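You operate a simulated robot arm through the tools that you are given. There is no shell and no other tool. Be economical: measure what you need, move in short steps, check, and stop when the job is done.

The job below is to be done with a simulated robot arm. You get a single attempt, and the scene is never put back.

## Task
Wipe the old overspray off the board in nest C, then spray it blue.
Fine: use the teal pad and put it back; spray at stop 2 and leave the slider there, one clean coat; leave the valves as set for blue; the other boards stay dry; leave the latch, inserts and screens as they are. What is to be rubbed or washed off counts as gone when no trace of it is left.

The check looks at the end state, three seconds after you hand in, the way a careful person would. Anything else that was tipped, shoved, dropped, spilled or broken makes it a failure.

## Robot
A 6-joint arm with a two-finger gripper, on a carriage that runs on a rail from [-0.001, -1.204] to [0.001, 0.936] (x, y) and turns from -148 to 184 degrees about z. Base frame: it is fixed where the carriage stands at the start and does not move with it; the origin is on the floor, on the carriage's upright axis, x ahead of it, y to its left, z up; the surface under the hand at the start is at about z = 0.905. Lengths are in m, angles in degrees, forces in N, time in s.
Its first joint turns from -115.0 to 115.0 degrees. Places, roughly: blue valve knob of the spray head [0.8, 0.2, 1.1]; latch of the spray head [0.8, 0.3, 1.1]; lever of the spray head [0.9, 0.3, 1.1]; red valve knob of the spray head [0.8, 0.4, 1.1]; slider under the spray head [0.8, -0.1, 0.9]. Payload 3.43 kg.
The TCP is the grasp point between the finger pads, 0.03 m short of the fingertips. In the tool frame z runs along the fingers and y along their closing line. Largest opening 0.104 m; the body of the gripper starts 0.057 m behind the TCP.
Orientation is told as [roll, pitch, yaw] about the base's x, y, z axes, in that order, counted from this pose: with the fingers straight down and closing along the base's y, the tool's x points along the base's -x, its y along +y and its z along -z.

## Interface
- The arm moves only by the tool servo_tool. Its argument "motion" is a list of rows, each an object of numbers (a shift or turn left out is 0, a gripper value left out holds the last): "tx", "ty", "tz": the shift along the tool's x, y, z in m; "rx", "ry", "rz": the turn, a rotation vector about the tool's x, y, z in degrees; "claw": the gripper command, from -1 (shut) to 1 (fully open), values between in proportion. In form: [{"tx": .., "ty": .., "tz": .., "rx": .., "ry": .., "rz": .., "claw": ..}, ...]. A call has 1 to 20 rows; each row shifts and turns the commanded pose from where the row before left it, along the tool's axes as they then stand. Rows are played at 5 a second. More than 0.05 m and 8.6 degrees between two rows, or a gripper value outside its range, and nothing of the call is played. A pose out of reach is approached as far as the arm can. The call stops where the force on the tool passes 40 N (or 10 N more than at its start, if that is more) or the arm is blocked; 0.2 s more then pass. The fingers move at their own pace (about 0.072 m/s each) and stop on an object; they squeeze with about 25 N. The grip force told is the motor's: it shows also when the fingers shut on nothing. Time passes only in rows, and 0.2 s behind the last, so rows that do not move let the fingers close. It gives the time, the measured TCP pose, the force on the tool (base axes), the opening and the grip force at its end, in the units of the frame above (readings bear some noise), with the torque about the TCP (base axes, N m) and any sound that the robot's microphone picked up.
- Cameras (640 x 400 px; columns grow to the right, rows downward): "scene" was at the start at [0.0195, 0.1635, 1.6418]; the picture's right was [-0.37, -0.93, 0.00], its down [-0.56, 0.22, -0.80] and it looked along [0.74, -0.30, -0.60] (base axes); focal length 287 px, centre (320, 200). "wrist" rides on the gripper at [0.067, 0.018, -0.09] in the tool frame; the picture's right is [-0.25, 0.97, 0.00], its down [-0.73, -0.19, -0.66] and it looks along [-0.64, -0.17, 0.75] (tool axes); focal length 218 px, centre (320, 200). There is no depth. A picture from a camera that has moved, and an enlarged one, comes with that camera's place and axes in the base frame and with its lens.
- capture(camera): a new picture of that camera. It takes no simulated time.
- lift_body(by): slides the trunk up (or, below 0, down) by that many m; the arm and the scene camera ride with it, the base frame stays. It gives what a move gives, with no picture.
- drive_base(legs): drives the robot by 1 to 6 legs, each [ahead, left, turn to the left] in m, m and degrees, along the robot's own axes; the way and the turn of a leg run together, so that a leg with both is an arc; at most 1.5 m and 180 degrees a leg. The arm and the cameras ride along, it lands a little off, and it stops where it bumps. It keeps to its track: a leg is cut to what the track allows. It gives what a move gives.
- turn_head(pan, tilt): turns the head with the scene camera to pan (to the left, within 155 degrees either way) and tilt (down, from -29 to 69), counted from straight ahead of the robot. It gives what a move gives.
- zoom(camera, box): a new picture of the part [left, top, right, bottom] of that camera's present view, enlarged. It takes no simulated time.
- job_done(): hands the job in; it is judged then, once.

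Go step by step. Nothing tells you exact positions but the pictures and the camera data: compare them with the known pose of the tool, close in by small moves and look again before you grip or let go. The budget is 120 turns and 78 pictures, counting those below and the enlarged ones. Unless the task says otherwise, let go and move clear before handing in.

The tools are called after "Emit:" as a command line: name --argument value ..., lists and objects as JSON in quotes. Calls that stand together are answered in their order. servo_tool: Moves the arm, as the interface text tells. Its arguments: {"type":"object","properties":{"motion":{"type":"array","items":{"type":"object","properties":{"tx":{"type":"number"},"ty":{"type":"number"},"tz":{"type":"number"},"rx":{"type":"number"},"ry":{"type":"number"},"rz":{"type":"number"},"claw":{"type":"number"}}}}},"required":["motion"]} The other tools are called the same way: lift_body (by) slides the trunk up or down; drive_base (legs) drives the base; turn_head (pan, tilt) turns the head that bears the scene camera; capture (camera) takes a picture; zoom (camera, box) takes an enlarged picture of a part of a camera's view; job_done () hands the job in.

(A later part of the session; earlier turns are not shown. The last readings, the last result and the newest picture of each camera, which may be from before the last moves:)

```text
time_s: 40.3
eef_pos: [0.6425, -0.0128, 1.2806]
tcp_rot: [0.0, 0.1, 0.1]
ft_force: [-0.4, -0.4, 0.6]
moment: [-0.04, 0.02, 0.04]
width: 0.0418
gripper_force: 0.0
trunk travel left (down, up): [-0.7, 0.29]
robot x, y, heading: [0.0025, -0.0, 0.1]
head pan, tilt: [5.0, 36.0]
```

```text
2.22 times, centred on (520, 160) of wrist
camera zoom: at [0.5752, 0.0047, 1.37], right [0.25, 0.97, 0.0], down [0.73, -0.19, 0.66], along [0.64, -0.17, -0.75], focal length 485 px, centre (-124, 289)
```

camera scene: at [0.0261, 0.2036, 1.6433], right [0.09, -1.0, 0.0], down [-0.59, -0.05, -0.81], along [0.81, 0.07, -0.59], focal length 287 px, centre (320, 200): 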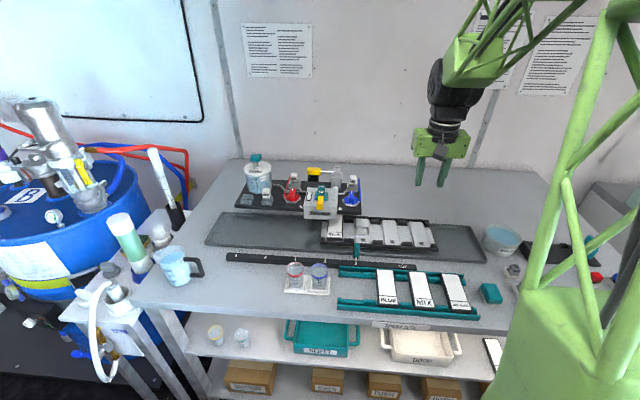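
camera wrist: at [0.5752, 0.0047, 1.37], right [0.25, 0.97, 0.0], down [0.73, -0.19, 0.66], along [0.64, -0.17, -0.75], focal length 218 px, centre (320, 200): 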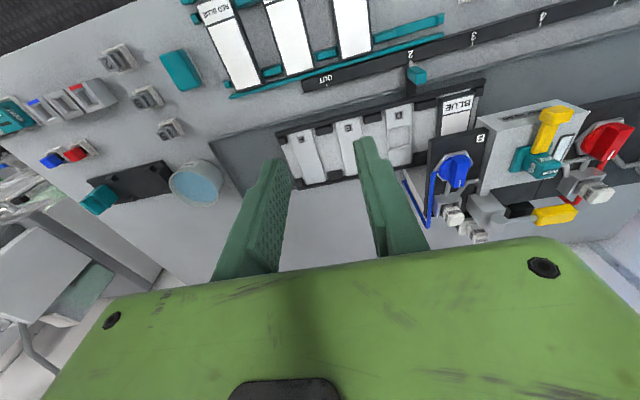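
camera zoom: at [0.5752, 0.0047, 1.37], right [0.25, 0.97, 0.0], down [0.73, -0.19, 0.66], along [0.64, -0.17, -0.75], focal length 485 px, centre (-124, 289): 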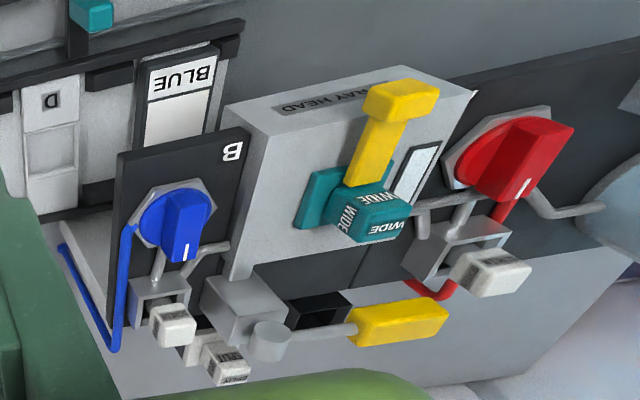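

Stop 2 puts C's board at y≈0.21, partly right of the head's middle, so I want to see where the nozzle sits. I'll tilt the wrist camera to look under the head.

Emit:
servo_tool --motion '[{"tx": 0.05}, {"ty": 0.05}, {"ty": 0.05}, {"ty": 0.05}, {"ty": 0.05}, {"tz": 0.05}, {"tz": 0.05}, {"tz": 0.05}, {"ry": -8}, {"ry": -8}, {"ry": -8}, {"ry": -8}, {"ry": -8}, {}]'

Emit:
capture --camera "wrist"

```text
time_s: 43.3
eef_pos: [0.5876, 0.1742, 1.1265]
tcp_rot: [0.2, -32.2, -8.4]
ft_force: [2.4, 2.4, 1.0]
moment: [-0.17, 0.13, -0.02]
width: 0.0413
gripper_force: 0.0
out of reach, approached as far as the arm can: row 12
trunk travel left (down, up): [-0.7, 0.29]
robot x, y, heading: [-0.0009, 0.0032, 0.1]
head pan, tilt: [5.0, 36.0]
```

```text
36 pictures are left
camera wrist: at [0.4858, 0.2057, 1.1649], right [0.35, 0.93, 0.14], down [0.24, -0.23, 0.94], along [0.91, -0.3, -0.3], focal length 218 px, centre (320, 200)
```

wrist: 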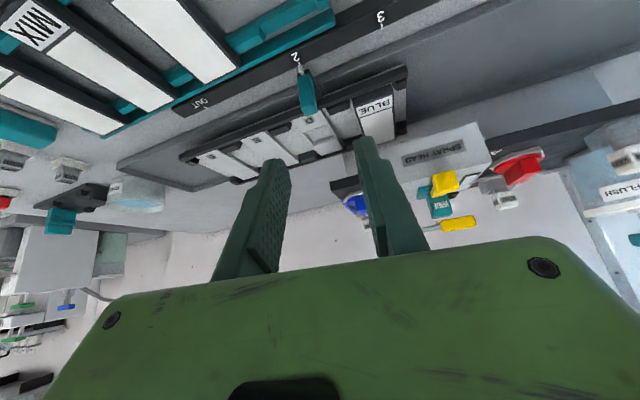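

Emit:
zoom --camera "wrist" --box '[330, 70, 530, 195]'

```text
3.20 times, centred on (430, 132) of wrist
camera zoom: at [0.4858, 0.2057, 1.1649], right [0.35, 0.93, 0.14], down [0.24, -0.23, 0.94], along [0.91, -0.3, -0.3], focal length 698 px, centre (-32, 416)
```

zoom: 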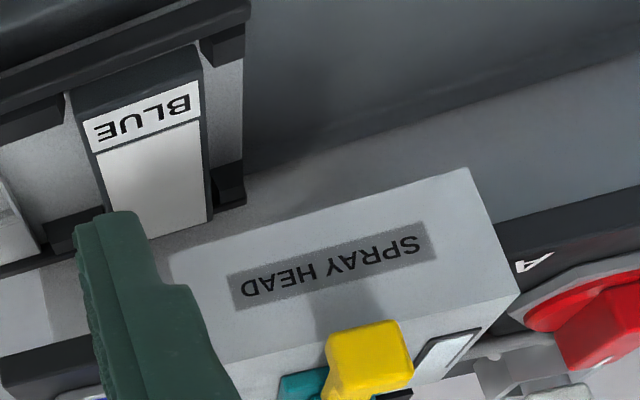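

At stop 2 only nest C lies in the head's range, so that fits. Now I'll untilt and look closely at the valve knobs from above.

Emit:
servo_tool --motion '[{"ry": 8}, {"ry": 8}, {"ry": 8}, {"ry": 8}, {}]'

```text
time_s: 44.5
eef_pos: [0.5938, 0.1783, 1.1286]
tcp_rot: [-3.3, -5.6, 0.4]
ft_force: [-0.7, 1.7, -0.8]
moment: [-0.13, -0.07, -0.08]
width: 0.0417
gripper_force: 0.1
out of reach, approached as far as the arm can: row 2
trunk travel left (down, up): [-0.7, 0.29]
robot x, y, heading: [0.0006, 0.0011, -0.1]
head pan, tilt: [5.0, 36.0]
```

Emit:
servo_tool --motion '[{"tz": -0.05}, {"tz": -0.05}, {"ry": 5.6}, {"rx": -3.3}, {"tz": -0.05}, {"tx": -0.05}, {"tx": -0.04}, {}]'

Emit:
capture --camera "wrist"

```text
time_s: 46.3
eef_pos: [0.6727, 0.1801, 1.2788]
tcp_rot: [0.6, 0.2, -1.2]
ft_force: [0.4, 0.4, -0.1]
moment: [-0.02, -0.01, -0.03]
width: 0.0416
gripper_force: 0.1
trunk travel left (down, up): [-0.7, 0.29]
robot x, y, heading: [0.0031, 0.0013, 0.4]
head pan, tilt: [5.0, 36.0]
```

```text
34 pictures are left
camera wrist: at [0.6067, 0.1983, 1.3673], right [0.27, 0.96, 0.01], down [0.73, -0.21, 0.65], along [0.63, -0.17, -0.76], focal length 218 px, centre (320, 200)
```

wrist: 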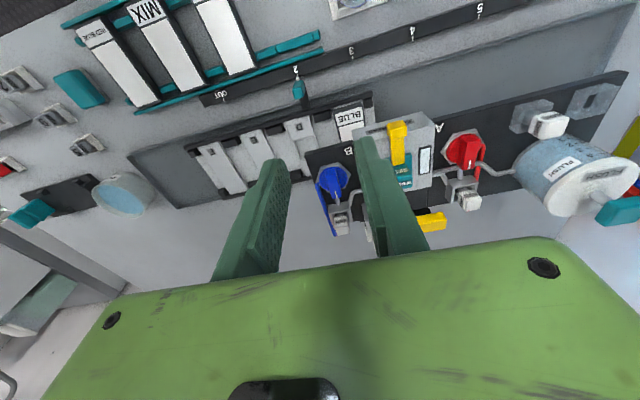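

Emit:
zoom --camera "wrist" --box '[300, 110, 500, 235]'

Emit:
zoom --camera "scene" --box '[280, 160, 370, 215]'

```text
3.20 times, centred on (400, 172) of wrist
camera zoom: at [0.6067, 0.1983, 1.3673], right [0.27, 0.96, 0.01], down [0.73, -0.21, 0.65], along [0.63, -0.17, -0.76], focal length 698 px, centre (64, 288)
```

zoom: 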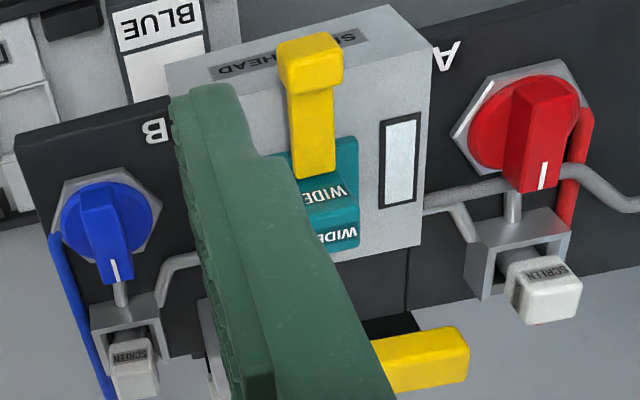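

```text
7.11 times, centred on (325, 188) of scene
camera zoom: at [0.0264, 0.2035, 1.6434], right [0.09, -1.0, 0.0], down [-0.59, -0.05, -0.81], along [0.81, 0.07, -0.59], focal length 2040 px, centre (284, 289)
```

zoom: 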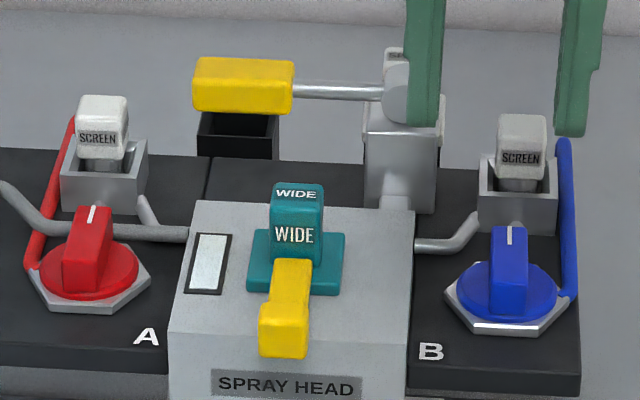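

Both knobs point the same way and the head's window is white (likely both shut). I'll move above the blue knob (~(0.81, 0.167), top z≈1.105) for a closer look.

Emit:
servo_tool --motion '[{"tx": -0.05, "claw": 0.1}, {"tx": -0.05}, {"tx": -0.035, "rz": -1.2}, {"ty": -0.013}, {"tz": 0.05}, {"tz": 0.03}, {}]'

Emit:
zoom --camera "wrist" --box '[220, 60, 480, 220]'

Emit:
zoom --camera "scene" --box '[310, 150, 390, 210]'

```text
time_s: 47.9
eef_pos: [0.809, 0.1648, 1.1995]
tcp_rot: [0.6, 0.0, 0.0]
ft_force: [0.7, 0.5, 0.5]
moment: [-0.03, -0.02, 0.04]
width: 0.0573
gripper_force: 0.0
trunk travel left (down, up): [-0.7, 0.29]
robot x, y, heading: [0.0003, 0.0021, 0.1]
head pan, tilt: [5.0, 36.0]
```

```text
2.46 times, centred on (350, 140) of wrist
camera zoom: at [0.7419, 0.1815, 1.2889], right [0.25, 0.97, 0.01], down [0.73, -0.2, 0.65], along [0.63, -0.16, -0.76], focal length 537 px, centre (246, 348)
```

zoom: 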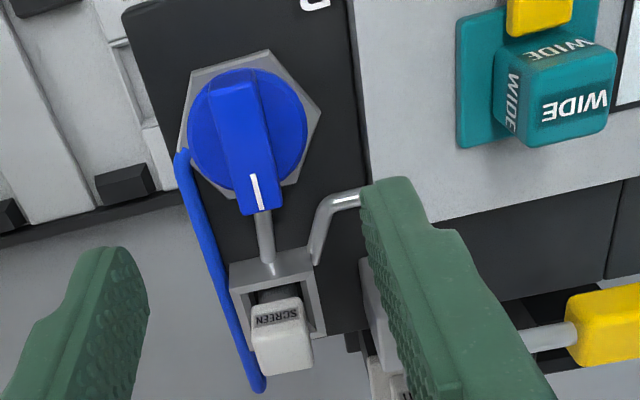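

```text
6.67 times, centred on (350, 180) of scene
camera zoom: at [0.0264, 0.2036, 1.6434], right [0.09, -1.0, 0.0], down [-0.59, -0.05, -0.81], along [0.81, 0.07, -0.59], focal length 1913 px, centre (120, 333)
```

zoom: 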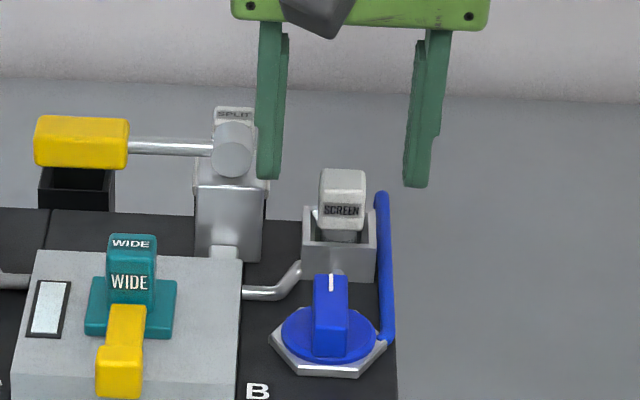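

Knob centre is about (0.812, 0.166); its bar lies along x. I'll lower onto it with a narrow opening and grip.

Emit:
servo_tool --motion '[{"tx": -0.003, "ty": 0.001, "claw": -0.2}, {"tz": 0.04}, {"tz": 0.03}, {"tz": 0.018}, {}, {"claw": -1}, {}, {}]'

Emit:
zoom --camera "wrist" --box '[220, 60, 540, 240]'

```text
time_s: 49.7
eef_pos: [0.8128, 0.1661, 1.1062]
tcp_rot: [0.6, 0.3, 0.0]
ft_force: [-4.9, -16.7, -11.6]
moment: [-0.71, -0.49, -0.05]
width: 0.0171
gripper_force: 44.9
trunk travel left (down, up): [-0.7, 0.29]
robot x, y, heading: [-0.0018, 0.0004, -0.1]
head pan, tilt: [5.0, 36.0]
```

```text
2.00 times, centred on (380, 150) of wrist
camera zoom: at [0.7455, 0.1815, 1.1964], right [0.25, 0.97, 0.01], down [0.73, -0.2, 0.65], along [0.63, -0.16, -0.76], focal length 436 px, centre (200, 300)
```

zoom: 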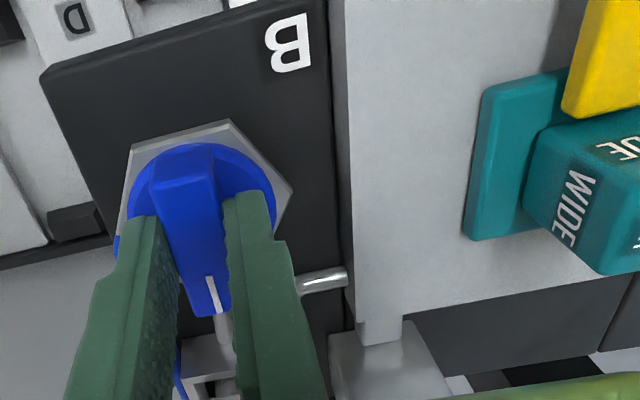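

Gripped. Try turning counter-clockwise (seen from above) in small steps.

Emit:
servo_tool --motion '[{"rz": -6}, {"rz": -8}, {}]'

```text
time_s: 50.5
eef_pos: [0.8116, 0.1656, 1.1077]
tcp_rot: [0.6, -0.1, 14.0]
ft_force: [-9.3, -36.3, -8.1]
moment: [-0.98, 0.65, -1.44]
width: 0.0221
gripper_force: 45.0
trunk travel left (down, up): [-0.7, 0.29]
robot x, y, heading: [-0.0005, 0.0006, 0.2]
head pan, tilt: [5.0, 36.0]
```

It resists that way (fingers are skewing on the bar). I'll turn back and try clockwise.

Emit:
servo_tool --motion '[{"rz": 8}, {"rz": 6}, {}]'

Emit:
servo_tool --motion '[{"rz": 6}, {"rz": 8}, {}]'

```text
time_s: 51.3
eef_pos: [0.813, 0.1659, 1.1074]
tcp_rot: [0.7, 0.1, 0.0]
ft_force: [17.0, -41.1, -11.0]
moment: [-1.02, -1.13, -0.08]
width: 0.0171
gripper_force: 45.1
trunk travel left (down, up): [-0.7, 0.29]
robot x, y, heading: [0.0009, -0.0017, 0.0]
head pan, tilt: [5.0, 36.0]
```

```text
time_s: 52.1
eef_pos: [0.8127, 0.1674, 1.1074]
tcp_rot: [0.8, 0.4, -14.1]
ft_force: [20.1, -45.9, -5.8]
moment: [-1.17, -0.39, -0.1]
width: 0.0171
gripper_force: 44.9
trunk travel left (down, up): [-0.7, 0.29]
robot x, y, heading: [0.0034, -0.002, -0.0]
head pan, tilt: [5.0, 36.0]
```

Clockwise turns freely; CCW is the end stop. I'll ease the sideways load and keep turning.

Emit:
servo_tool --motion '[{"ty": -0.001, "tx": -0.0005}, {"ty": -0.001}, {}]'

```text
time_s: 52.9
eef_pos: [0.8132, 0.1662, 1.1073]
tcp_rot: [0.7, 0.3, -13.9]
ft_force: [25.5, -27.2, 1.3]
moment: [-0.7, -0.22, -0.06]
width: 0.0173
gripper_force: 44.5
trunk travel left (down, up): [-0.7, 0.29]
robot x, y, heading: [0.0002, -0.0006, -0.3]
head pan, tilt: [5.0, 36.0]
```

Emit:
servo_tool --motion '[{"ty": -0.001, "tx": -0.001}, {"rz": 8}, {"rz": 8}, {}]'

```text
time_s: 53.9
eef_pos: [0.8122, 0.1678, 1.1094]
tcp_rot: [0.7, 0.4, -30.1]
ft_force: [36.5, 2.0, 11.1]
moment: [-0.1, -0.59, 0.06]
width: 0.0172
gripper_force: 45.0
trunk travel left (down, up): [-0.7, 0.29]
robot x, y, heading: [0.0032, -0.0016, -0.1]
head pan, tilt: [5.0, 36.0]
```

Emit:
servo_tool --motion '[{"tx": -0.0017, "ty": 0.001}, {"rz": 8}, {"rz": 8}, {"rz": 8}, {}]'

```text
time_s: 55.1
eef_pos: [0.8129, 0.1681, 1.1088]
tcp_rot: [0.3, 0.6, -54.0]
ft_force: [9.6, 29.2, 4.5]
moment: [1.04, 0.13, 0.06]
width: 0.0174
gripper_force: 44.9
trunk travel left (down, up): [-0.7, 0.29]
robot x, y, heading: [-0.0009, 0.0008, 0.1]
head pan, tilt: [5.0, 36.0]
```

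Emit:
servo_tool --motion '[{"tx": 0.0012, "ty": 0.0009}, {"rz": 8}, {"rz": 8}, {"rz": 8}, {}]'

```text
time_s: 56.3
eef_pos: [0.8144, 0.168, 1.1081]
tcp_rot: [0.1, 0.6, -78.0]
ft_force: [14.4, 29.0, 12.1]
moment: [0.16, -0.43, 0.07]
width: 0.0171
gripper_force: 45.4
trunk travel left (down, up): [-0.7, 0.29]
robot x, y, heading: [0.0007, 0.0002, 0.2]
head pan, tilt: [5.0, 36.0]
```

Emit:
servo_tool --motion '[{"tx": 0.001}, {"rz": 6}, {"rz": 6}, {}]'

Emit:
zoom --camera "scene" --box '[270, 150, 390, 225]'

```text
time_s: 57.3
eef_pos: [0.8147, 0.1683, 1.1082]
tcp_rot: [-0.1, 0.7, -90.0]
ft_force: [26.7, 19.8, 13.9]
moment: [0.24, -0.65, 0.09]
width: 0.0171
gripper_force: 44.9
trunk travel left (down, up): [-0.7, 0.29]
robot x, y, heading: [-0.0018, 0.0021, 0.2]
head pan, tilt: [5.0, 36.0]
```

```text
5.33 times, centred on (330, 188) of scene
camera zoom: at [0.0272, 0.2048, 1.6432], right [0.09, -1.0, 0.0], down [-0.59, -0.05, -0.81], along [0.81, 0.07, -0.59], focal length 1530 px, centre (267, 267)
```

zoom: 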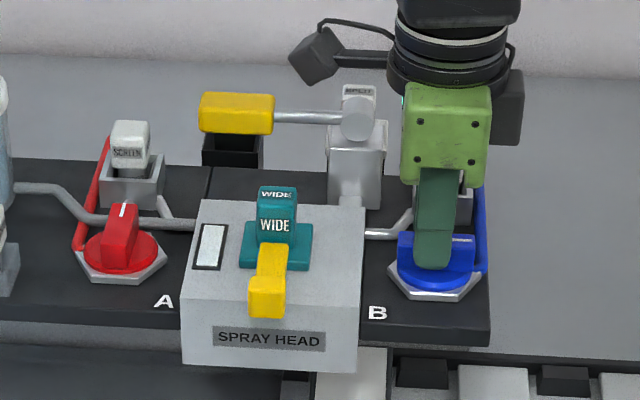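

Emit:
servo_tool --motion '[{"tx": 0.0005, "ty": 0.001}, {"rz": 5}, {"rz": 3}, {}]'

```text
time_s: 58.3
eef_pos: [0.816, 0.1681, 1.1086]
tcp_rot: [-0.2, 0.6, -98.0]
ft_force: [15.5, 3.9, 8.4]
moment: [-0.49, -0.57, 1.38]
width: 0.0195
gripper_force: 45.3
trunk travel left (down, up): [-0.7, 0.29]
robot x, y, heading: [-0.0011, 0.0021, 0.1]
head pan, tilt: [5.0, 36.0]
```

Hard stop at 90° clockwise. I'll relax, release and look for what changed (pipes, window, knob).

Emit:
servo_tool --motion '[{"rz": -8}, {}, {"claw": -0.5}, {"claw": -0.2}, {}, {"tz": -0.04}, {"tz": -0.05}, {}]'

Emit:
zoom --camera "scene" --box '[270, 150, 390, 225]'

Emit:
capture --camera "wrist"

```text
time_s: 60.1
eef_pos: [0.8145, 0.1671, 1.2008]
tcp_rot: [-0.1, 0.7, -90.0]
ft_force: [1.4, -0.1, 0.6]
moment: [-0.02, 0.02, 0.04]
width: 0.0417
gripper_force: 0.1
trunk travel left (down, up): [-0.7, 0.29]
robot x, y, heading: [0.0035, -0.0021, 0.2]
head pan, tilt: [5.0, 36.0]
```

```text
5.33 times, centred on (330, 188) of scene
camera zoom: at [0.0255, 0.2036, 1.6433], right [0.09, -1.0, 0.0], down [-0.59, -0.05, -0.81], along [0.81, 0.07, -0.59], focal length 1530 px, centre (267, 267)
```

zoom: 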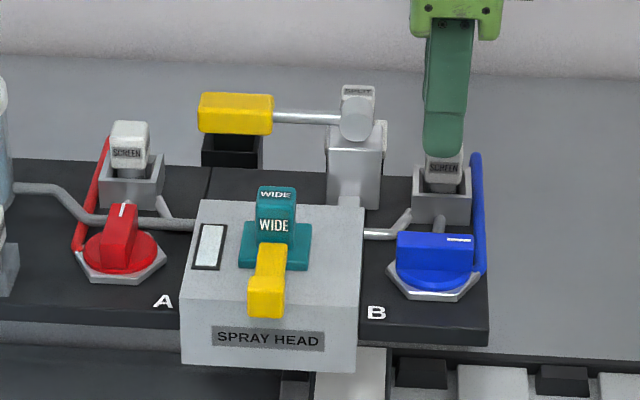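

```text
26 pictures are left
camera wrist: at [0.8319, 0.233, 1.2913], right [0.97, -0.25, -0.01], down [-0.19, -0.74, 0.65], along [-0.17, -0.63, -0.76], focal length 218 px, centre (320, 200)
```

wrist: 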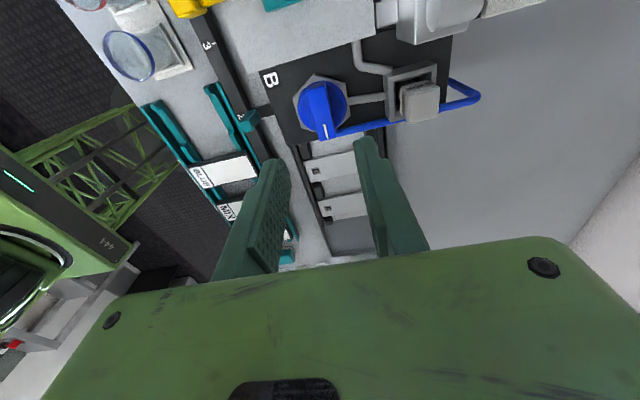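

Emit:
zoom --camera "wrist" --box '[250, 30, 490, 180]'

```text
2.67 times, centred on (370, 105) of wrist
camera zoom: at [0.8319, 0.233, 1.2913], right [0.97, -0.25, -0.01], down [-0.19, -0.74, 0.65], along [-0.17, -0.63, -0.76], focal length 582 px, centre (187, 453)
```

zoom: 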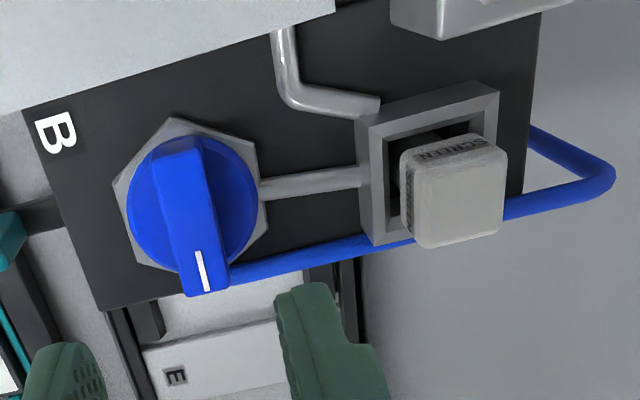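

Both the blue feed pipe and outlet stub run parallel to x, so a bar along x likely means open and crosswise shut — i.e. both were open at start. I'll look at the red valve from above to verify by its mechanics.

Emit:
servo_tool --motion '[{"tz": -0.05}, {"rz": -8}, {"rz": -8}, {"rz": -8}, {"rz": -8}, {"rz": -8}, {"rz": -8}, {"rz": -8}, {"rz": -8}, {"rz": -8}, {"rz": -8}, {"rz": -8}, {"rz": -2}, {"ty": 0.05}, {"ty": 0.05}, {"ty": 0.05}, {"ty": 0.045}, {"tz": 0.05}, {}]'

Emit:
zoom --camera "wrist" --box '[200, 50, 460, 210]'

```text
time_s: 64.1
eef_pos: [0.8123, 0.3663, 1.1996]
tcp_rot: [0.6, 0.2, 0.0]
ft_force: [-0.4, 0.3, 0.2]
moment: [0.01, 0.03, 0.0]
width: 0.0414
gripper_force: 0.0
trunk travel left (down, up): [-0.7, 0.29]
robot x, y, heading: [0.0018, -0.0016, -0.0]
head pan, tilt: [5.0, 36.0]
```

```text
2.46 times, centred on (330, 130) of wrist
camera zoom: at [0.7454, 0.382, 1.2882], right [0.25, 0.97, 0.01], down [0.73, -0.2, 0.65], along [0.63, -0.16, -0.76], focal length 537 px, centre (295, 372)
```

zoom: 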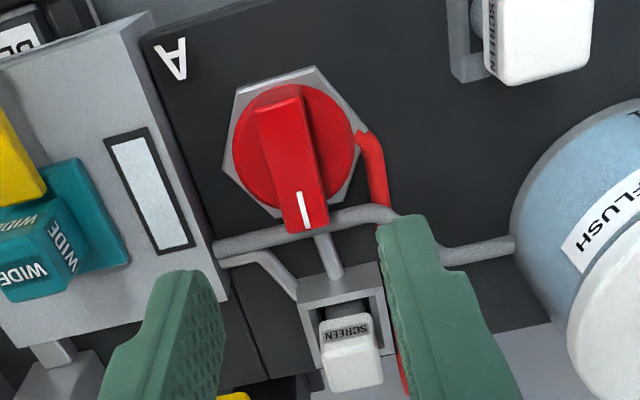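

Red knob centre ≈ (0.814, 0.366), bar along x. I'll grip it and feel which way it turns.

Emit:
servo_tool --motion '[{"tx": -0.002}, {"tz": 0.04}, {"tz": 0.03}, {"tz": 0.022}, {}, {"claw": -1}, {}, {}]'

Emit:
servo_tool --motion '[{"rz": 6}, {"rz": 5}, {}]'

```text
time_s: 65.9
eef_pos: [0.8164, 0.3652, 1.1073]
tcp_rot: [0.7, 0.1, -0.1]
ft_force: [-5.8, -17.3, -11.0]
moment: [-0.64, -0.41, 0.03]
width: 0.017
gripper_force: 44.8
trunk travel left (down, up): [-0.7, 0.29]
robot x, y, heading: [0.0015, 0.0011, 0.1]
head pan, tilt: [5.0, 36.0]
```

```text
time_s: 66.7
eef_pos: [0.8161, 0.3645, 1.1089]
tcp_rot: [0.5, 0.4, -11.0]
ft_force: [1.6, -9.2, -5.4]
moment: [-0.49, -0.52, -0.02]
width: 0.0172
gripper_force: 44.4
trunk travel left (down, up): [-0.7, 0.29]
robot x, y, heading: [-0.0016, -0.0003, 0.1]
head pan, tilt: [5.0, 36.0]
```

Red also turns clockwise only, so start was the counter-clockwise end. I'll turn it across (crosswise) too, then test harmlessly away from the board.

Emit:
servo_tool --motion '[{"rz": 8}, {"rz": 8}, {}]'

```text
time_s: 67.5
eef_pos: [0.8167, 0.3644, 1.1092]
tcp_rot: [0.5, 0.5, -27.0]
ft_force: [1.0, -2.4, 1.6]
moment: [-0.42, -0.45, 0.0]
width: 0.0172
gripper_force: 44.8
trunk travel left (down, up): [-0.7, 0.29]
robot x, y, heading: [-0.0013, -0.001, -0.1]
head pan, tilt: [5.0, 36.0]
```

Emit:
servo_tool --motion '[{"rz": 8}, {"rz": 8}, {"rz": 8}, {"rz": 8}, {}]'

Emit:
servo_tool --motion '[{"rz": 8}, {"rz": 8}, {"rz": 8}, {"rz": 7}, {}]'

```text
time_s: 68.7
eef_pos: [0.8164, 0.3658, 1.109]
tcp_rot: [0.2, 0.5, -59.1]
ft_force: [-5.6, -0.8, -0.4]
moment: [-0.5, -0.13, 0.0]
width: 0.0169
gripper_force: 45.0
trunk travel left (down, up): [-0.7, 0.29]
robot x, y, heading: [-0.0006, 0.0007, -0.1]
head pan, tilt: [5.0, 36.0]
```

```text
time_s: 69.9
eef_pos: [0.8161, 0.3627, 1.1085]
tcp_rot: [-0.2, 0.5, -90.0]
ft_force: [-19.7, -2.5, -9.8]
moment: [1.17, 0.3, 0.04]
width: 0.0172
gripper_force: 45.1
trunk travel left (down, up): [-0.7, 0.29]
robot x, y, heading: [0.0019, -0.0003, 0.0]
head pan, tilt: [5.0, 36.0]
```

Red is crosswise now. Release, back off and re-square the tool.

Emit:
servo_tool --motion '[{"claw": -0.5}, {"claw": -0.2}, {}, {"tz": -0.05}, {"tz": -0.05}, {"tz": -0.05}, {"rz": -8}, {"rz": -8}, {"rz": -8}, {"rz": -8}, {"rz": -8}, {"rz": -8}, {"rz": -8}, {"rz": -8}, {"rz": -8}, {"rz": -8}, {"rz": -8}, {"rz": -2}, {}]'

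Emit:
servo_tool --motion '[{"tx": 0.05}, {"tx": 0.05}, {"tx": 0.021}, {"ty": -0.05}, {"ty": -0.05}, {"ty": -0.05}, {"ty": -0.05}, {"ty": -0.022, "claw": 0}, {"tz": 0.05}, {"tz": 0.05}, {"tz": 0.05}, {}]'

Emit:
capture --camera "wrist"

```text
time_s: 73.9
eef_pos: [0.818, 0.3632, 1.259]
tcp_rot: [0.5, 0.2, 0.2]
ft_force: [-0.6, 0.0, 0.2]
moment: [0.0, 0.01, -0.02]
width: 0.0416
gripper_force: 0.1
trunk travel left (down, up): [-0.7, 0.29]
robot x, y, heading: [0.0032, 0.0019, -0.2]
head pan, tilt: [5.0, 36.0]
```

```text
time_s: 76.5
eef_pos: [0.6976, 0.1442, 1.1083]
tcp_rot: [0.6, 0.2, 0.0]
ft_force: [0.3, -0.2, -0.5]
moment: [-0.03, 0.07, -0.01]
width: 0.052
gripper_force: 0.0
trunk travel left (down, up): [-0.7, 0.29]
robot x, y, heading: [0.005, -0.0012, -0.1]
head pan, tilt: [5.0, 36.0]
```

```text
23 pictures are left
camera wrist: at [0.6304, 0.1604, 1.196], right [0.25, 0.97, 0.01], down [0.73, -0.2, 0.65], along [0.63, -0.16, -0.76], focal length 218 px, centre (320, 200)
```

wrist: 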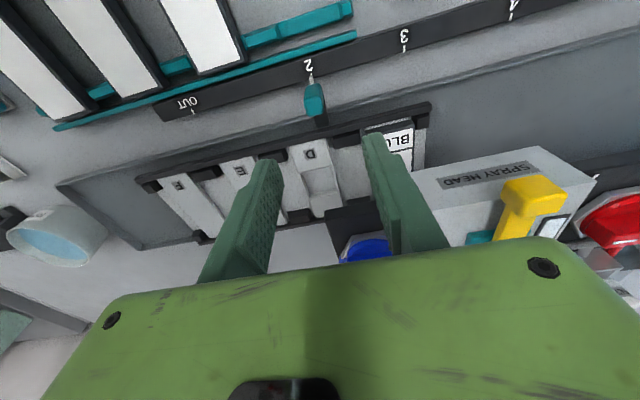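

Above the slider knob again; descend, grip and slide toward OUT for the test.

Emit:
servo_tool --motion '[{"tx": 0.003, "ty": -0.001, "rx": -0.6}, {"tz": 0.045}, {"tz": 0.045}, {"tz": 0.038}, {}, {"claw": -1}, {}, {}, {"ty": -0.01}, {"ty": -0.012}, {"ty": -0.012}, {}]'

```text
time_s: 79.1
eef_pos: [0.6931, 0.1104, 0.9783]
tcp_rot: [1.4, 0.0, 0.0]
ft_force: [4.7, 0.1, 25.4]
moment: [-1.52, 1.05, -0.14]
width: 0.0184
gripper_force: 45.6
trunk travel left (down, up): [-0.7, 0.29]
robot x, y, heading: [-0.0019, -0.0038, -0.1]
head pan, tilt: [5.0, 36.0]
```

Emit:
servo_tool --motion '[{"rx": 1.3, "tz": -0.0005}, {"ty": -0.015}, {"ty": -0.015}, {"ty": -0.015}, {"ty": -0.015}, {"ty": -0.015}, {"ty": -0.015}, {"ty": -0.015}, {"ty": -0.008}, {}]'

Emit:
zoom --camera "wrist" --box '[240, 60, 400, 160]'

```text
time_s: 81.3
eef_pos: [0.6929, -0.0045, 0.9768]
tcp_rot: [-0.2, 0.2, -0.1]
ft_force: [-10.8, -3.9, 13.2]
moment: [0.13, 0.19, -0.06]
width: 0.0176
gripper_force: 45.2
trunk travel left (down, up): [-0.7, 0.29]
robot x, y, heading: [-0.0013, 0.0006, -0.1]
head pan, tilt: [5.0, 36.0]
```

```text
4.00 times, centred on (320, 110) of wrist
camera zoom: at [0.6254, 0.012, 1.0662], right [0.25, 0.97, 0.0], down [0.73, -0.19, 0.65], along [0.63, -0.17, -0.76], focal length 873 px, centre (320, 560)
```

zoom: 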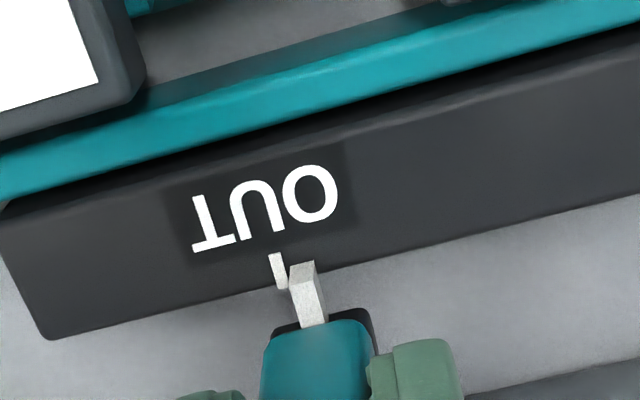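

Practically at OUT; nudging 3 mm and releasing, then going above the yellow lever (~(0.90, 0.298, 1.13)) for a look.

Emit:
servo_tool --motion '[{"ty": -0.003}, {}, {"claw": -0.4}, {"claw": 0}, {}, {"tz": -0.05}, {"tz": -0.05}, {"tz": -0.05}, {"tz": -0.05}, {"tz": -0.05}, {"tz": -0.05}, {"ty": 0.05}, {"ty": 0.05}, {"ty": 0.05}, {"ty": 0.05}, {"ty": 0.05}, {"ty": 0.055}, {"tx": -0.05}, {"tx": -0.05}, {}]'

Emit:
capture --camera "wrist"

```text
refused: row 17 steps farther than a row can; nothing moved
```

```text
21 pictures are left
camera wrist: at [0.6254, 0.012, 1.0662], right [0.25, 0.97, 0.0], down [0.73, -0.19, 0.65], along [0.63, -0.17, -0.76], focal length 218 px, centre (320, 200)
```

wrist: 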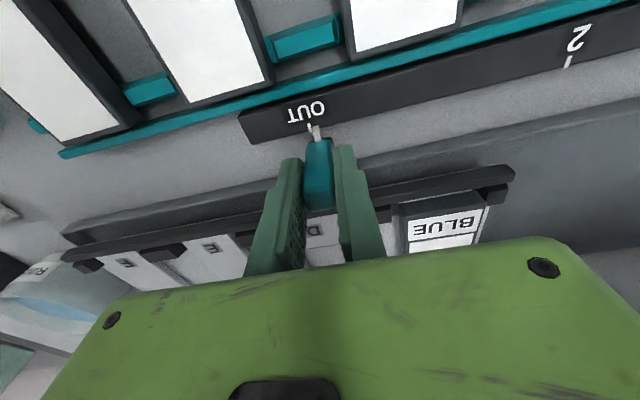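

Emit:
servo_tool --motion '[{"ty": -0.003}, {}, {"claw": -0.4}, {"claw": 0}, {}, {"tz": -0.05}, {"tz": -0.05}, {"tz": -0.05}, {"tz": -0.05}, {"tz": -0.05}, {"tz": -0.05}, {"ty": 0.05}, {"ty": 0.05}, {"ty": 0.05}, {"ty": 0.05}, {"ty": 0.05}, {"ty": 0.05}, {"tx": -0.05}, {"tx": -0.05}, {}]'

```text
time_s: 85.5
eef_pos: [0.7922, 0.2936, 1.2788]
tcp_rot: [-0.1, 0.2, 0.0]
ft_force: [0.9, 0.2, 0.0]
moment: [0.0, 0.01, -0.02]
width: 0.052
gripper_force: 0.1
trunk travel left (down, up): [-0.7, 0.29]
robot x, y, heading: [-0.0033, 0.0022, 0.3]
head pan, tilt: [5.0, 36.0]
```

Emit:
zoom --camera "wrist" --box '[200, 40, 460, 220]'

Emit:
zoom --camera "scene" --box '[285, 150, 375, 225]'

```text
2.22 times, centred on (330, 130) of wrist
camera zoom: at [0.7259, 0.3097, 1.3678], right [0.25, 0.97, 0.0], down [0.73, -0.19, 0.65], along [0.63, -0.17, -0.76], focal length 485 px, centre (298, 356)
```

zoom: 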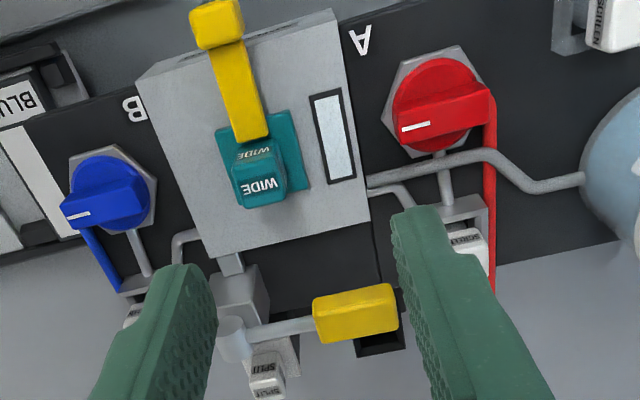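

```text
5.33 times, centred on (330, 188) of scene
camera zoom: at [0.0269, 0.2037, 1.6434], right [0.09, -1.0, 0.0], down [-0.59, -0.05, -0.81], along [0.81, 0.07, -0.59], focal length 1530 px, centre (267, 267)
```

zoom: 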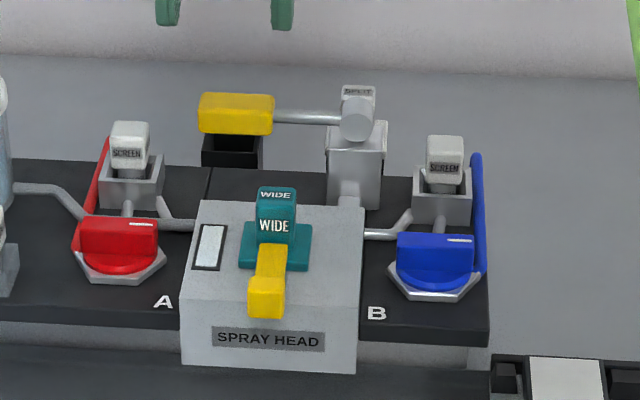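

Both bars are crosswise and the slider is at OUT. I'll close the fingers and press the lever down as a test, watching forces.

Emit:
servo_tool --motion '[{"claw": -1, "tx": -0.049}, {"tx": -0.049}, {"ty": 0.006}, {"tz": 0.04}, {"tz": 0.035}, {}]'

Emit:
servo_tool --motion '[{"tz": 0.015}, {"tz": 0.01}, {"tz": 0.005}, {"tz": 0.005}, {}]'

```text
time_s: 86.9
eef_pos: [0.8936, 0.2957, 1.2042]
tcp_rot: [0.0, 0.1, 0.0]
ft_force: [0.5, -0.3, -0.4]
moment: [-0.04, 0.01, -0.04]
width: 0.0
gripper_force: 25.1
trunk travel left (down, up): [-0.7, 0.29]
robot x, y, heading: [0.0002, -0.0022, -0.1]
head pan, tilt: [5.0, 36.0]
```

```text
time_s: 88.1
eef_pos: [0.8927, 0.3003, 1.1675]
tcp_rot: [-0.2, 0.3, 0.0]
ft_force: [-0.1, 0.1, -0.4]
moment: [0.01, -0.01, -0.02]
width: 0.0001
gripper_force: 25.1
trunk travel left (down, up): [-0.7, 0.29]
robot x, y, heading: [0.0001, 0.0022, -0.0]
head pan, tilt: [5.0, 36.0]
```

Emit:
servo_tool --motion '[{"tz": 0.005}, {"tz": 0.005}, {"tz": 0.005}, {}]'

```text
time_s: 89.1
eef_pos: [0.8914, 0.2982, 1.1516]
tcp_rot: [-0.1, 0.1, 0.0]
ft_force: [-0.5, 0.5, 1.8]
moment: [0.02, -0.06, 0.0]
width: 0.0
gripper_force: 25.3
trunk travel left (down, up): [-0.7, 0.29]
robot x, y, heading: [-0.0006, -0.0014, -0.1]
head pan, tilt: [5.0, 36.0]
```

Emit:
servo_tool --motion '[{"tz": 0.005}, {"tz": 0.005}, {"tz": 0.005}, {}]'

Emit:
zoom --camera "scene" --box '[260, 130, 380, 240]'

```text
time_s: 90.1
eef_pos: [0.8918, 0.2991, 1.1373]
tcp_rot: [-0.1, 0.1, 0.1]
ft_force: [-0.8, 0.2, 2.5]
moment: [-0.01, -0.01, 0.01]
width: 0.0002
gripper_force: 25.4
trunk travel left (down, up): [-0.7, 0.29]
robot x, y, heading: [0.0005, -0.0006, -0.1]
head pan, tilt: [5.0, 36.0]
```

```text
3.64 times, centred on (320, 185) of scene
camera zoom: at [0.0259, 0.2035, 1.6433], right [0.09, -1.0, 0.0], down [-0.59, -0.05, -0.81], along [0.81, 0.07, -0.59], focal length 1043 px, centre (320, 254)
```

zoom: 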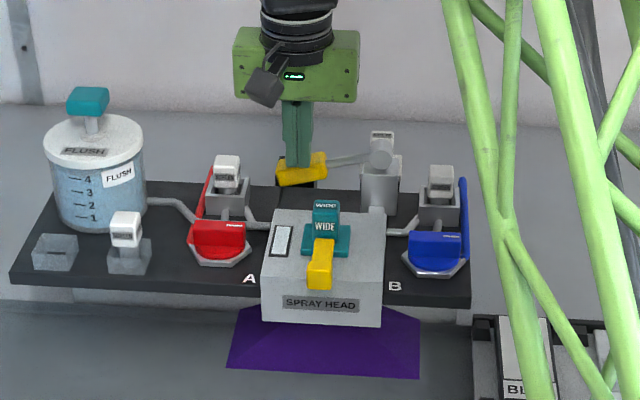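

Purple is spraying: crosswise means OPEN. I'll let up at once — nothing but the pan is below.

Emit:
servo_tool --motion '[{"tz": -0.05}, {"tz": -0.05}, {}]'

Emit:
zoom --camera "scene" --box '[230, 140, 380, 250]'

```text
time_s: 90.9
eef_pos: [0.8926, 0.3014, 1.2421]
tcp_rot: [-0.1, 0.2, 0.0]
ft_force: [0.0, 0.0, 0.0]
moment: [-0.04, -0.01, -0.03]
width: 0.0
gripper_force: 24.8
trunk travel left (down, up): [-0.7, 0.29]
robot x, y, heading: [-0.0007, 0.0015, -0.0]
head pan, tilt: [5.0, 36.0]
```

```text
3.64 times, centred on (305, 195) of scene
camera zoom: at [0.0258, 0.2036, 1.6432], right [0.09, -1.0, 0.0], down [-0.59, -0.05, -0.81], along [0.81, 0.07, -0.59], focal length 1043 px, centre (374, 218)
```

zoom: 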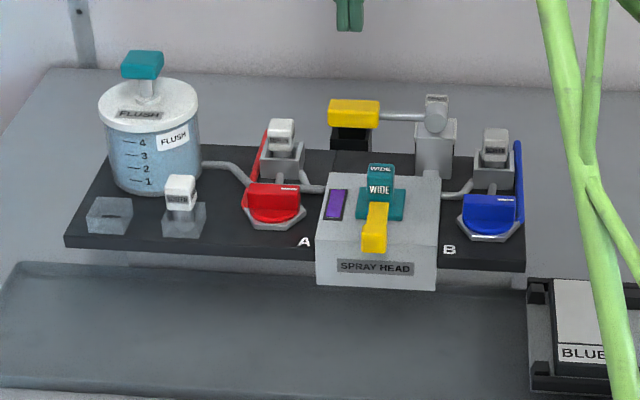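

The window now shows purple residue and the lever springs back; the pan stayed clean. So: close red (bar back along x), then purge with blue at OUT and watch the fan's colour.

Emit:
servo_tool --motion '[{"tz": -0.02, "claw": -0.2}, {"tx": 0.04}, {"tx": 0.036}, {"ty": 0.04}, {"ty": 0.023}, {"rz": 8}, {"rz": 8}, {"rz": 8}, {"rz": 8}, {"rz": 8}, {"rz": 8}, {"rz": 8}, {"rz": 8}, {"rz": 8}, {"rz": 8}, {"rz": 8}, {"rz": 2}, {}]'

```text
time_s: 94.7
eef_pos: [0.8141, 0.3635, 1.2583]
tcp_rot: [-0.1, -0.1, -90.0]
ft_force: [1.5, -0.3, -0.2]
moment: [0.01, -0.01, 0.01]
width: 0.0418
gripper_force: 0.1
trunk travel left (down, up): [-0.7, 0.29]
robot x, y, heading: [-0.0028, 0.0021, 0.1]
head pan, tilt: [5.0, 36.0]
```

Emit:
servo_tool --motion '[{"tz": 0.05}, {"tz": 0.05}, {"tz": 0.03}, {"tz": 0.019}, {}, {"claw": -1}, {}, {}, {"rz": -6}, {"rz": -8}, {}]'

```text
time_s: 97.1
eef_pos: [0.816, 0.364, 1.1078]
tcp_rot: [-0.1, 0.0, -76.0]
ft_force: [28.2, 12.0, 8.9]
moment: [-0.44, -0.87, -0.07]
width: 0.0173
gripper_force: 45.3
trunk travel left (down, up): [-0.7, 0.29]
robot x, y, heading: [0.0005, -0.0002, 0.1]
head pan, tilt: [5.0, 36.0]
```

Emit:
servo_tool --motion '[{"ty": 0.0015}, {"rz": -8}, {"rz": -8}, {"rz": -8}, {"rz": -8}, {}]'

Emit:
servo_tool --motion '[{"rz": -8}, {"rz": -8}, {"rz": -8}, {"rz": -8}, {"rz": -8}, {"rz": -4}, {}]'

```text
time_s: 98.5
eef_pos: [0.8164, 0.3646, 1.1091]
tcp_rot: [-0.2, 0.1, -44.0]
ft_force: [11.7, 8.7, -5.5]
moment: [-0.16, -0.78, -0.04]
width: 0.0172
gripper_force: 44.6
trunk travel left (down, up): [-0.7, 0.29]
robot x, y, heading: [-0.0026, -0.0026, -0.0]
head pan, tilt: [5.0, 36.0]
```

```text
time_s: 99.9
eef_pos: [0.8175, 0.365, 1.1092]
tcp_rot: [0.0, 0.0, -1.8]
ft_force: [10.7, 6.8, -10.4]
moment: [0.15, -1.23, 0.02]
width: 0.0171
gripper_force: 44.9
trunk travel left (down, up): [-0.7, 0.29]
robot x, y, heading: [0.0013, 0.0017, 0.2]
head pan, tilt: [5.0, 36.0]
stopped in row 6: the force on the tool passed its limit at 42 N (the readings are from after the stop); the commanded pose is now the measured one
```

Emit:
servo_tool --motion '[{"rz": -2}, {"rz": -3}, {}]'

```text
time_s: 100.7
eef_pos: [0.8169, 0.3655, 1.1089]
tcp_rot: [0.0, 0.1, 3.3]
ft_force: [7.9, 13.2, -13.4]
moment: [0.41, -0.01, -1.12]
width: 0.0179
gripper_force: 45.3
trunk travel left (down, up): [-0.7, 0.29]
robot x, y, heading: [-0.0049, 0.0029, 0.2]
head pan, tilt: [5.0, 36.0]
```

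Red is at its closed end stop. Release and go press the lever again, still at OUT.

Emit:
servo_tool --motion '[{"rz": 3.3}, {"claw": -0.5}, {"claw": -0.2}, {}, {"tz": -0.05}, {"tz": -0.05}, {"tz": -0.04}, {"ty": -0.045, "claw": -1}, {"ty": -0.02}, {"tx": -0.04}, {"tx": -0.036}, {}, {"tz": 0.04}, {"tz": 0.03}, {}]'

```text
time_s: 103.9
eef_pos: [0.8921, 0.3011, 1.1763]
tcp_rot: [0.1, 0.0, -0.1]
ft_force: [-0.4, -0.1, -0.3]
moment: [0.01, 0.0, -0.02]
width: 0.0001
gripper_force: 25.0
trunk travel left (down, up): [-0.7, 0.29]
robot x, y, heading: [-0.0015, 0.0023, 0.1]
head pan, tilt: [5.0, 36.0]
```

Emit:
servo_tool --motion '[{"tz": 0.02}, {"tz": 0.01}, {"tz": 0.009}, {}]'

Emit:
zoom --camera "scene" --box '[260, 130, 380, 240]'

Emit:
servo_tool --motion '[{"tz": -0.05}, {"tz": -0.05}, {}]'

Emit:
zoom --camera "scene" --box '[260, 150, 380, 230]'

```text
time_s: 104.9
eef_pos: [0.8923, 0.3004, 1.1403]
tcp_rot: [0.0, 0.0, 0.0]
ft_force: [1.0, 1.6, 1.9]
moment: [0.01, -0.04, 0.01]
width: 0.0001
gripper_force: 25.6
trunk travel left (down, up): [-0.7, 0.29]
robot x, y, heading: [0.0008, -0.004, 0.1]
head pan, tilt: [5.0, 36.0]
```

```text
3.64 times, centred on (320, 185) of scene
camera zoom: at [0.0259, 0.2039, 1.6433], right [0.09, -1.0, 0.0], down [-0.59, -0.05, -0.81], along [0.81, 0.07, -0.59], focal length 1043 px, centre (320, 254)
```

zoom: 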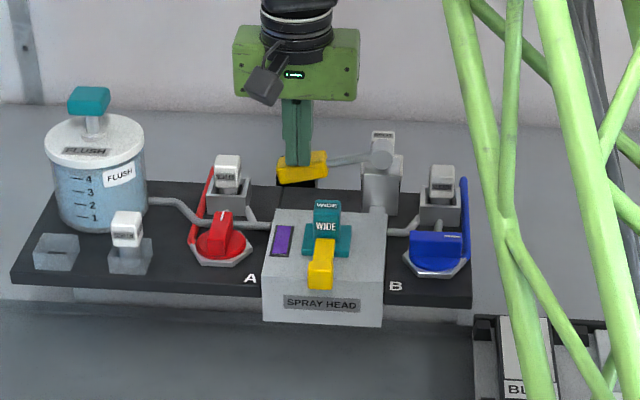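

```text
time_s: 105.7
eef_pos: [0.8924, 0.2969, 1.2371]
tcp_rot: [0.0, 0.0, 0.0]
ft_force: [0.5, -0.3, 0.1]
moment: [0.01, -0.01, -0.02]
width: 0.0
gripper_force: 24.8
trunk travel left (down, up): [-0.7, 0.29]
robot x, y, heading: [0.001, -0.0029, -0.2]
head pan, tilt: [5.0, 36.0]
```

```text
5.00 times, centred on (320, 190) of scene
camera zoom: at [0.0257, 0.2038, 1.6432], right [0.09, -1.0, 0.0], down [-0.59, -0.05, -0.81], along [0.81, 0.07, -0.59], focal length 1434 px, centre (320, 250)
```

zoom: 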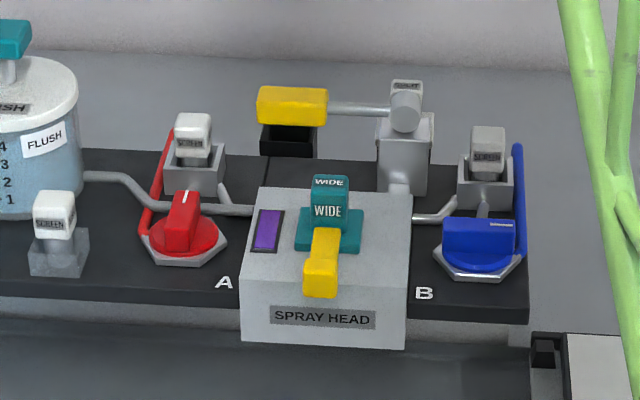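

No spray that time – I pressed about 3 mm less. Pressing a little deeper.

Emit:
servo_tool --motion '[{"tz": 0.05}, {"tz": 0.03}, {"tz": 0.015}, {"tz": 0.01}, {}, {}]'

Emit:
zoom --camera "scene" --box '[260, 130, 380, 240]'

Emit:
servo_tool --motion '[{"tz": -0.05}, {"tz": -0.05}, {}]'

```text
time_s: 107.1
eef_pos: [0.8911, 0.2997, 1.133]
tcp_rot: [-0.1, -0.1, -0.2]
ft_force: [-0.2, 0.8, 3.6]
moment: [-0.02, -0.03, 0.0]
width: 0.0001
gripper_force: 34.8
trunk travel left (down, up): [-0.7, 0.29]
robot x, y, heading: [-0.0026, 0.0025, -0.1]
head pan, tilt: [5.0, 36.0]
```

```text
3.64 times, centred on (320, 185) of scene
camera zoom: at [0.0258, 0.2038, 1.6433], right [0.09, -1.0, 0.0], down [-0.59, -0.05, -0.81], along [0.81, 0.07, -0.59], focal length 1043 px, centre (320, 254)
```

zoom: 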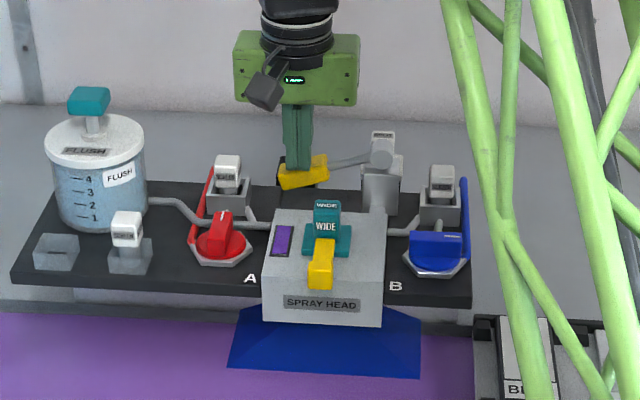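

```text
time_s: 107.9
eef_pos: [0.89, 0.3043, 1.2361]
tcp_rot: [0.0, 0.0, -0.1]
ft_force: [0.1, -0.9, -0.2]
moment: [-0.01, 0.0, 0.01]
width: 0.0
gripper_force: 34.6
trunk travel left (down, up): [-0.7, 0.29]
robot x, y, heading: [-0.0012, -0.001, -0.1]
head pan, tilt: [5.0, 36.0]
```

The fan is blue, but the pan floor turned purple. Looking at the state after release.

Emit:
capture --camera "scene"

Emit:
zoom --camera "scene" --box '[200, 150, 400, 270]'

```text
13 pictures are left
camera scene: at [0.0257, 0.2038, 1.6432], right [0.09, -1.0, 0.0], down [-0.59, -0.05, -0.81], along [0.81, 0.07, -0.59], focal length 287 px, centre (320, 200)
```

scene: 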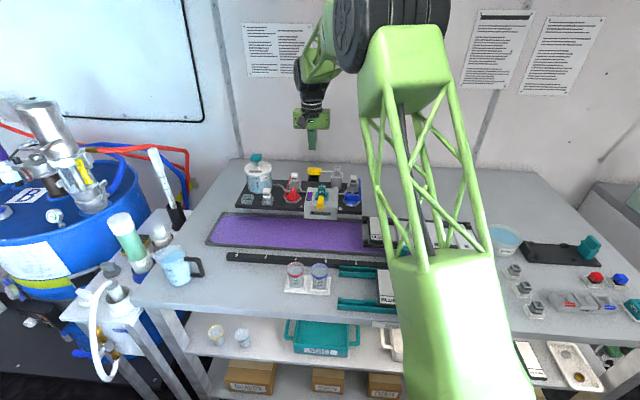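

```text
3.20 times, centred on (300, 210) of scene
camera zoom: at [0.0257, 0.2038, 1.6432], right [0.09, -1.0, 0.0], down [-0.59, -0.05, -0.81], along [0.81, 0.07, -0.59], focal length 918 px, centre (384, 168)
```

zoom: 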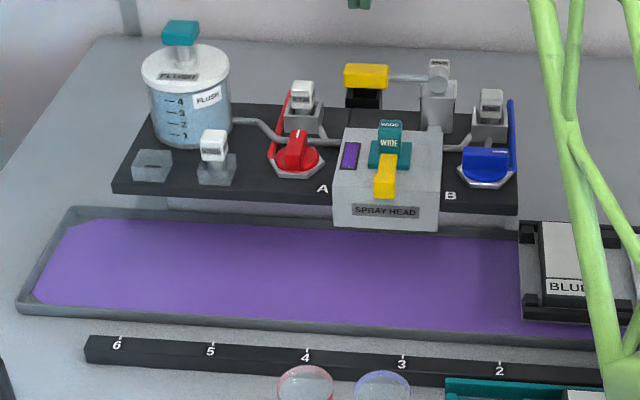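

The head still shows purple residue, so I'll flush it with the pump (handle ≈ (0.88, 0.496, 1.18)). It's out of reach from here, so I raise/retract the arm and drive left.

Emit:
servo_tool --motion '[{"tz": -0.05}, {"tz": -0.05}, {"tx": 0.05}, {"tx": 0.05}, {"tx": 0.05}, {}]'

Emit:
drive_base --legs '[[0, 0.3, 0]]'

Emit:
capture --camera "wrist"

```text
time_s: 109.3
eef_pos: [0.7412, 0.2951, 1.3383]
tcp_rot: [0.1, -0.1, 0.0]
ft_force: [-0.4, -0.1, 1.1]
moment: [0.02, -0.07, 0.0]
width: 0.0
gripper_force: 34.9
trunk travel left (down, up): [-0.7, 0.29]
robot x, y, heading: [-0.0023, -0.0002, 0.3]
head pan, tilt: [5.0, 36.0]
```

```text
time_s: 111.3
eef_pos: [0.7413, 0.584, 1.3379]
tcp_rot: [0.0, 0.1, 0.0]
ft_force: [0.4, -0.3, -1.3]
moment: [-0.01, 0.0, 0.02]
width: 0.0
gripper_force: 34.8
trunk travel left (down, up): [-0.7, 0.29]
robot x, y, heading: [0.0028, 0.2908, 0.3]
head pan, tilt: [5.0, 36.0]
```

```text
11 pictures are left
camera wrist: at [0.6742, 0.6023, 1.4262], right [0.25, 0.97, 0.0], down [0.73, -0.19, 0.66], along [0.64, -0.17, -0.75], focal length 218 px, centre (320, 200)
```

wrist: 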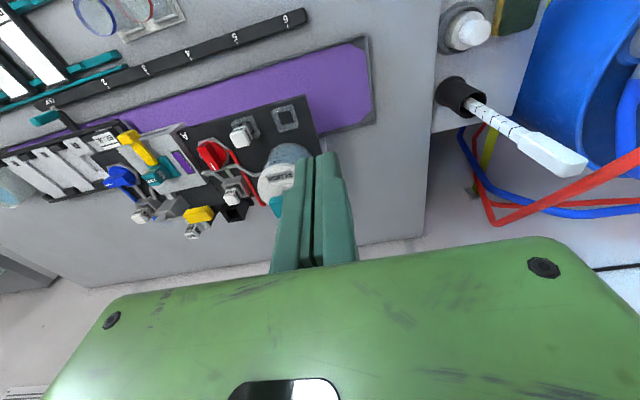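

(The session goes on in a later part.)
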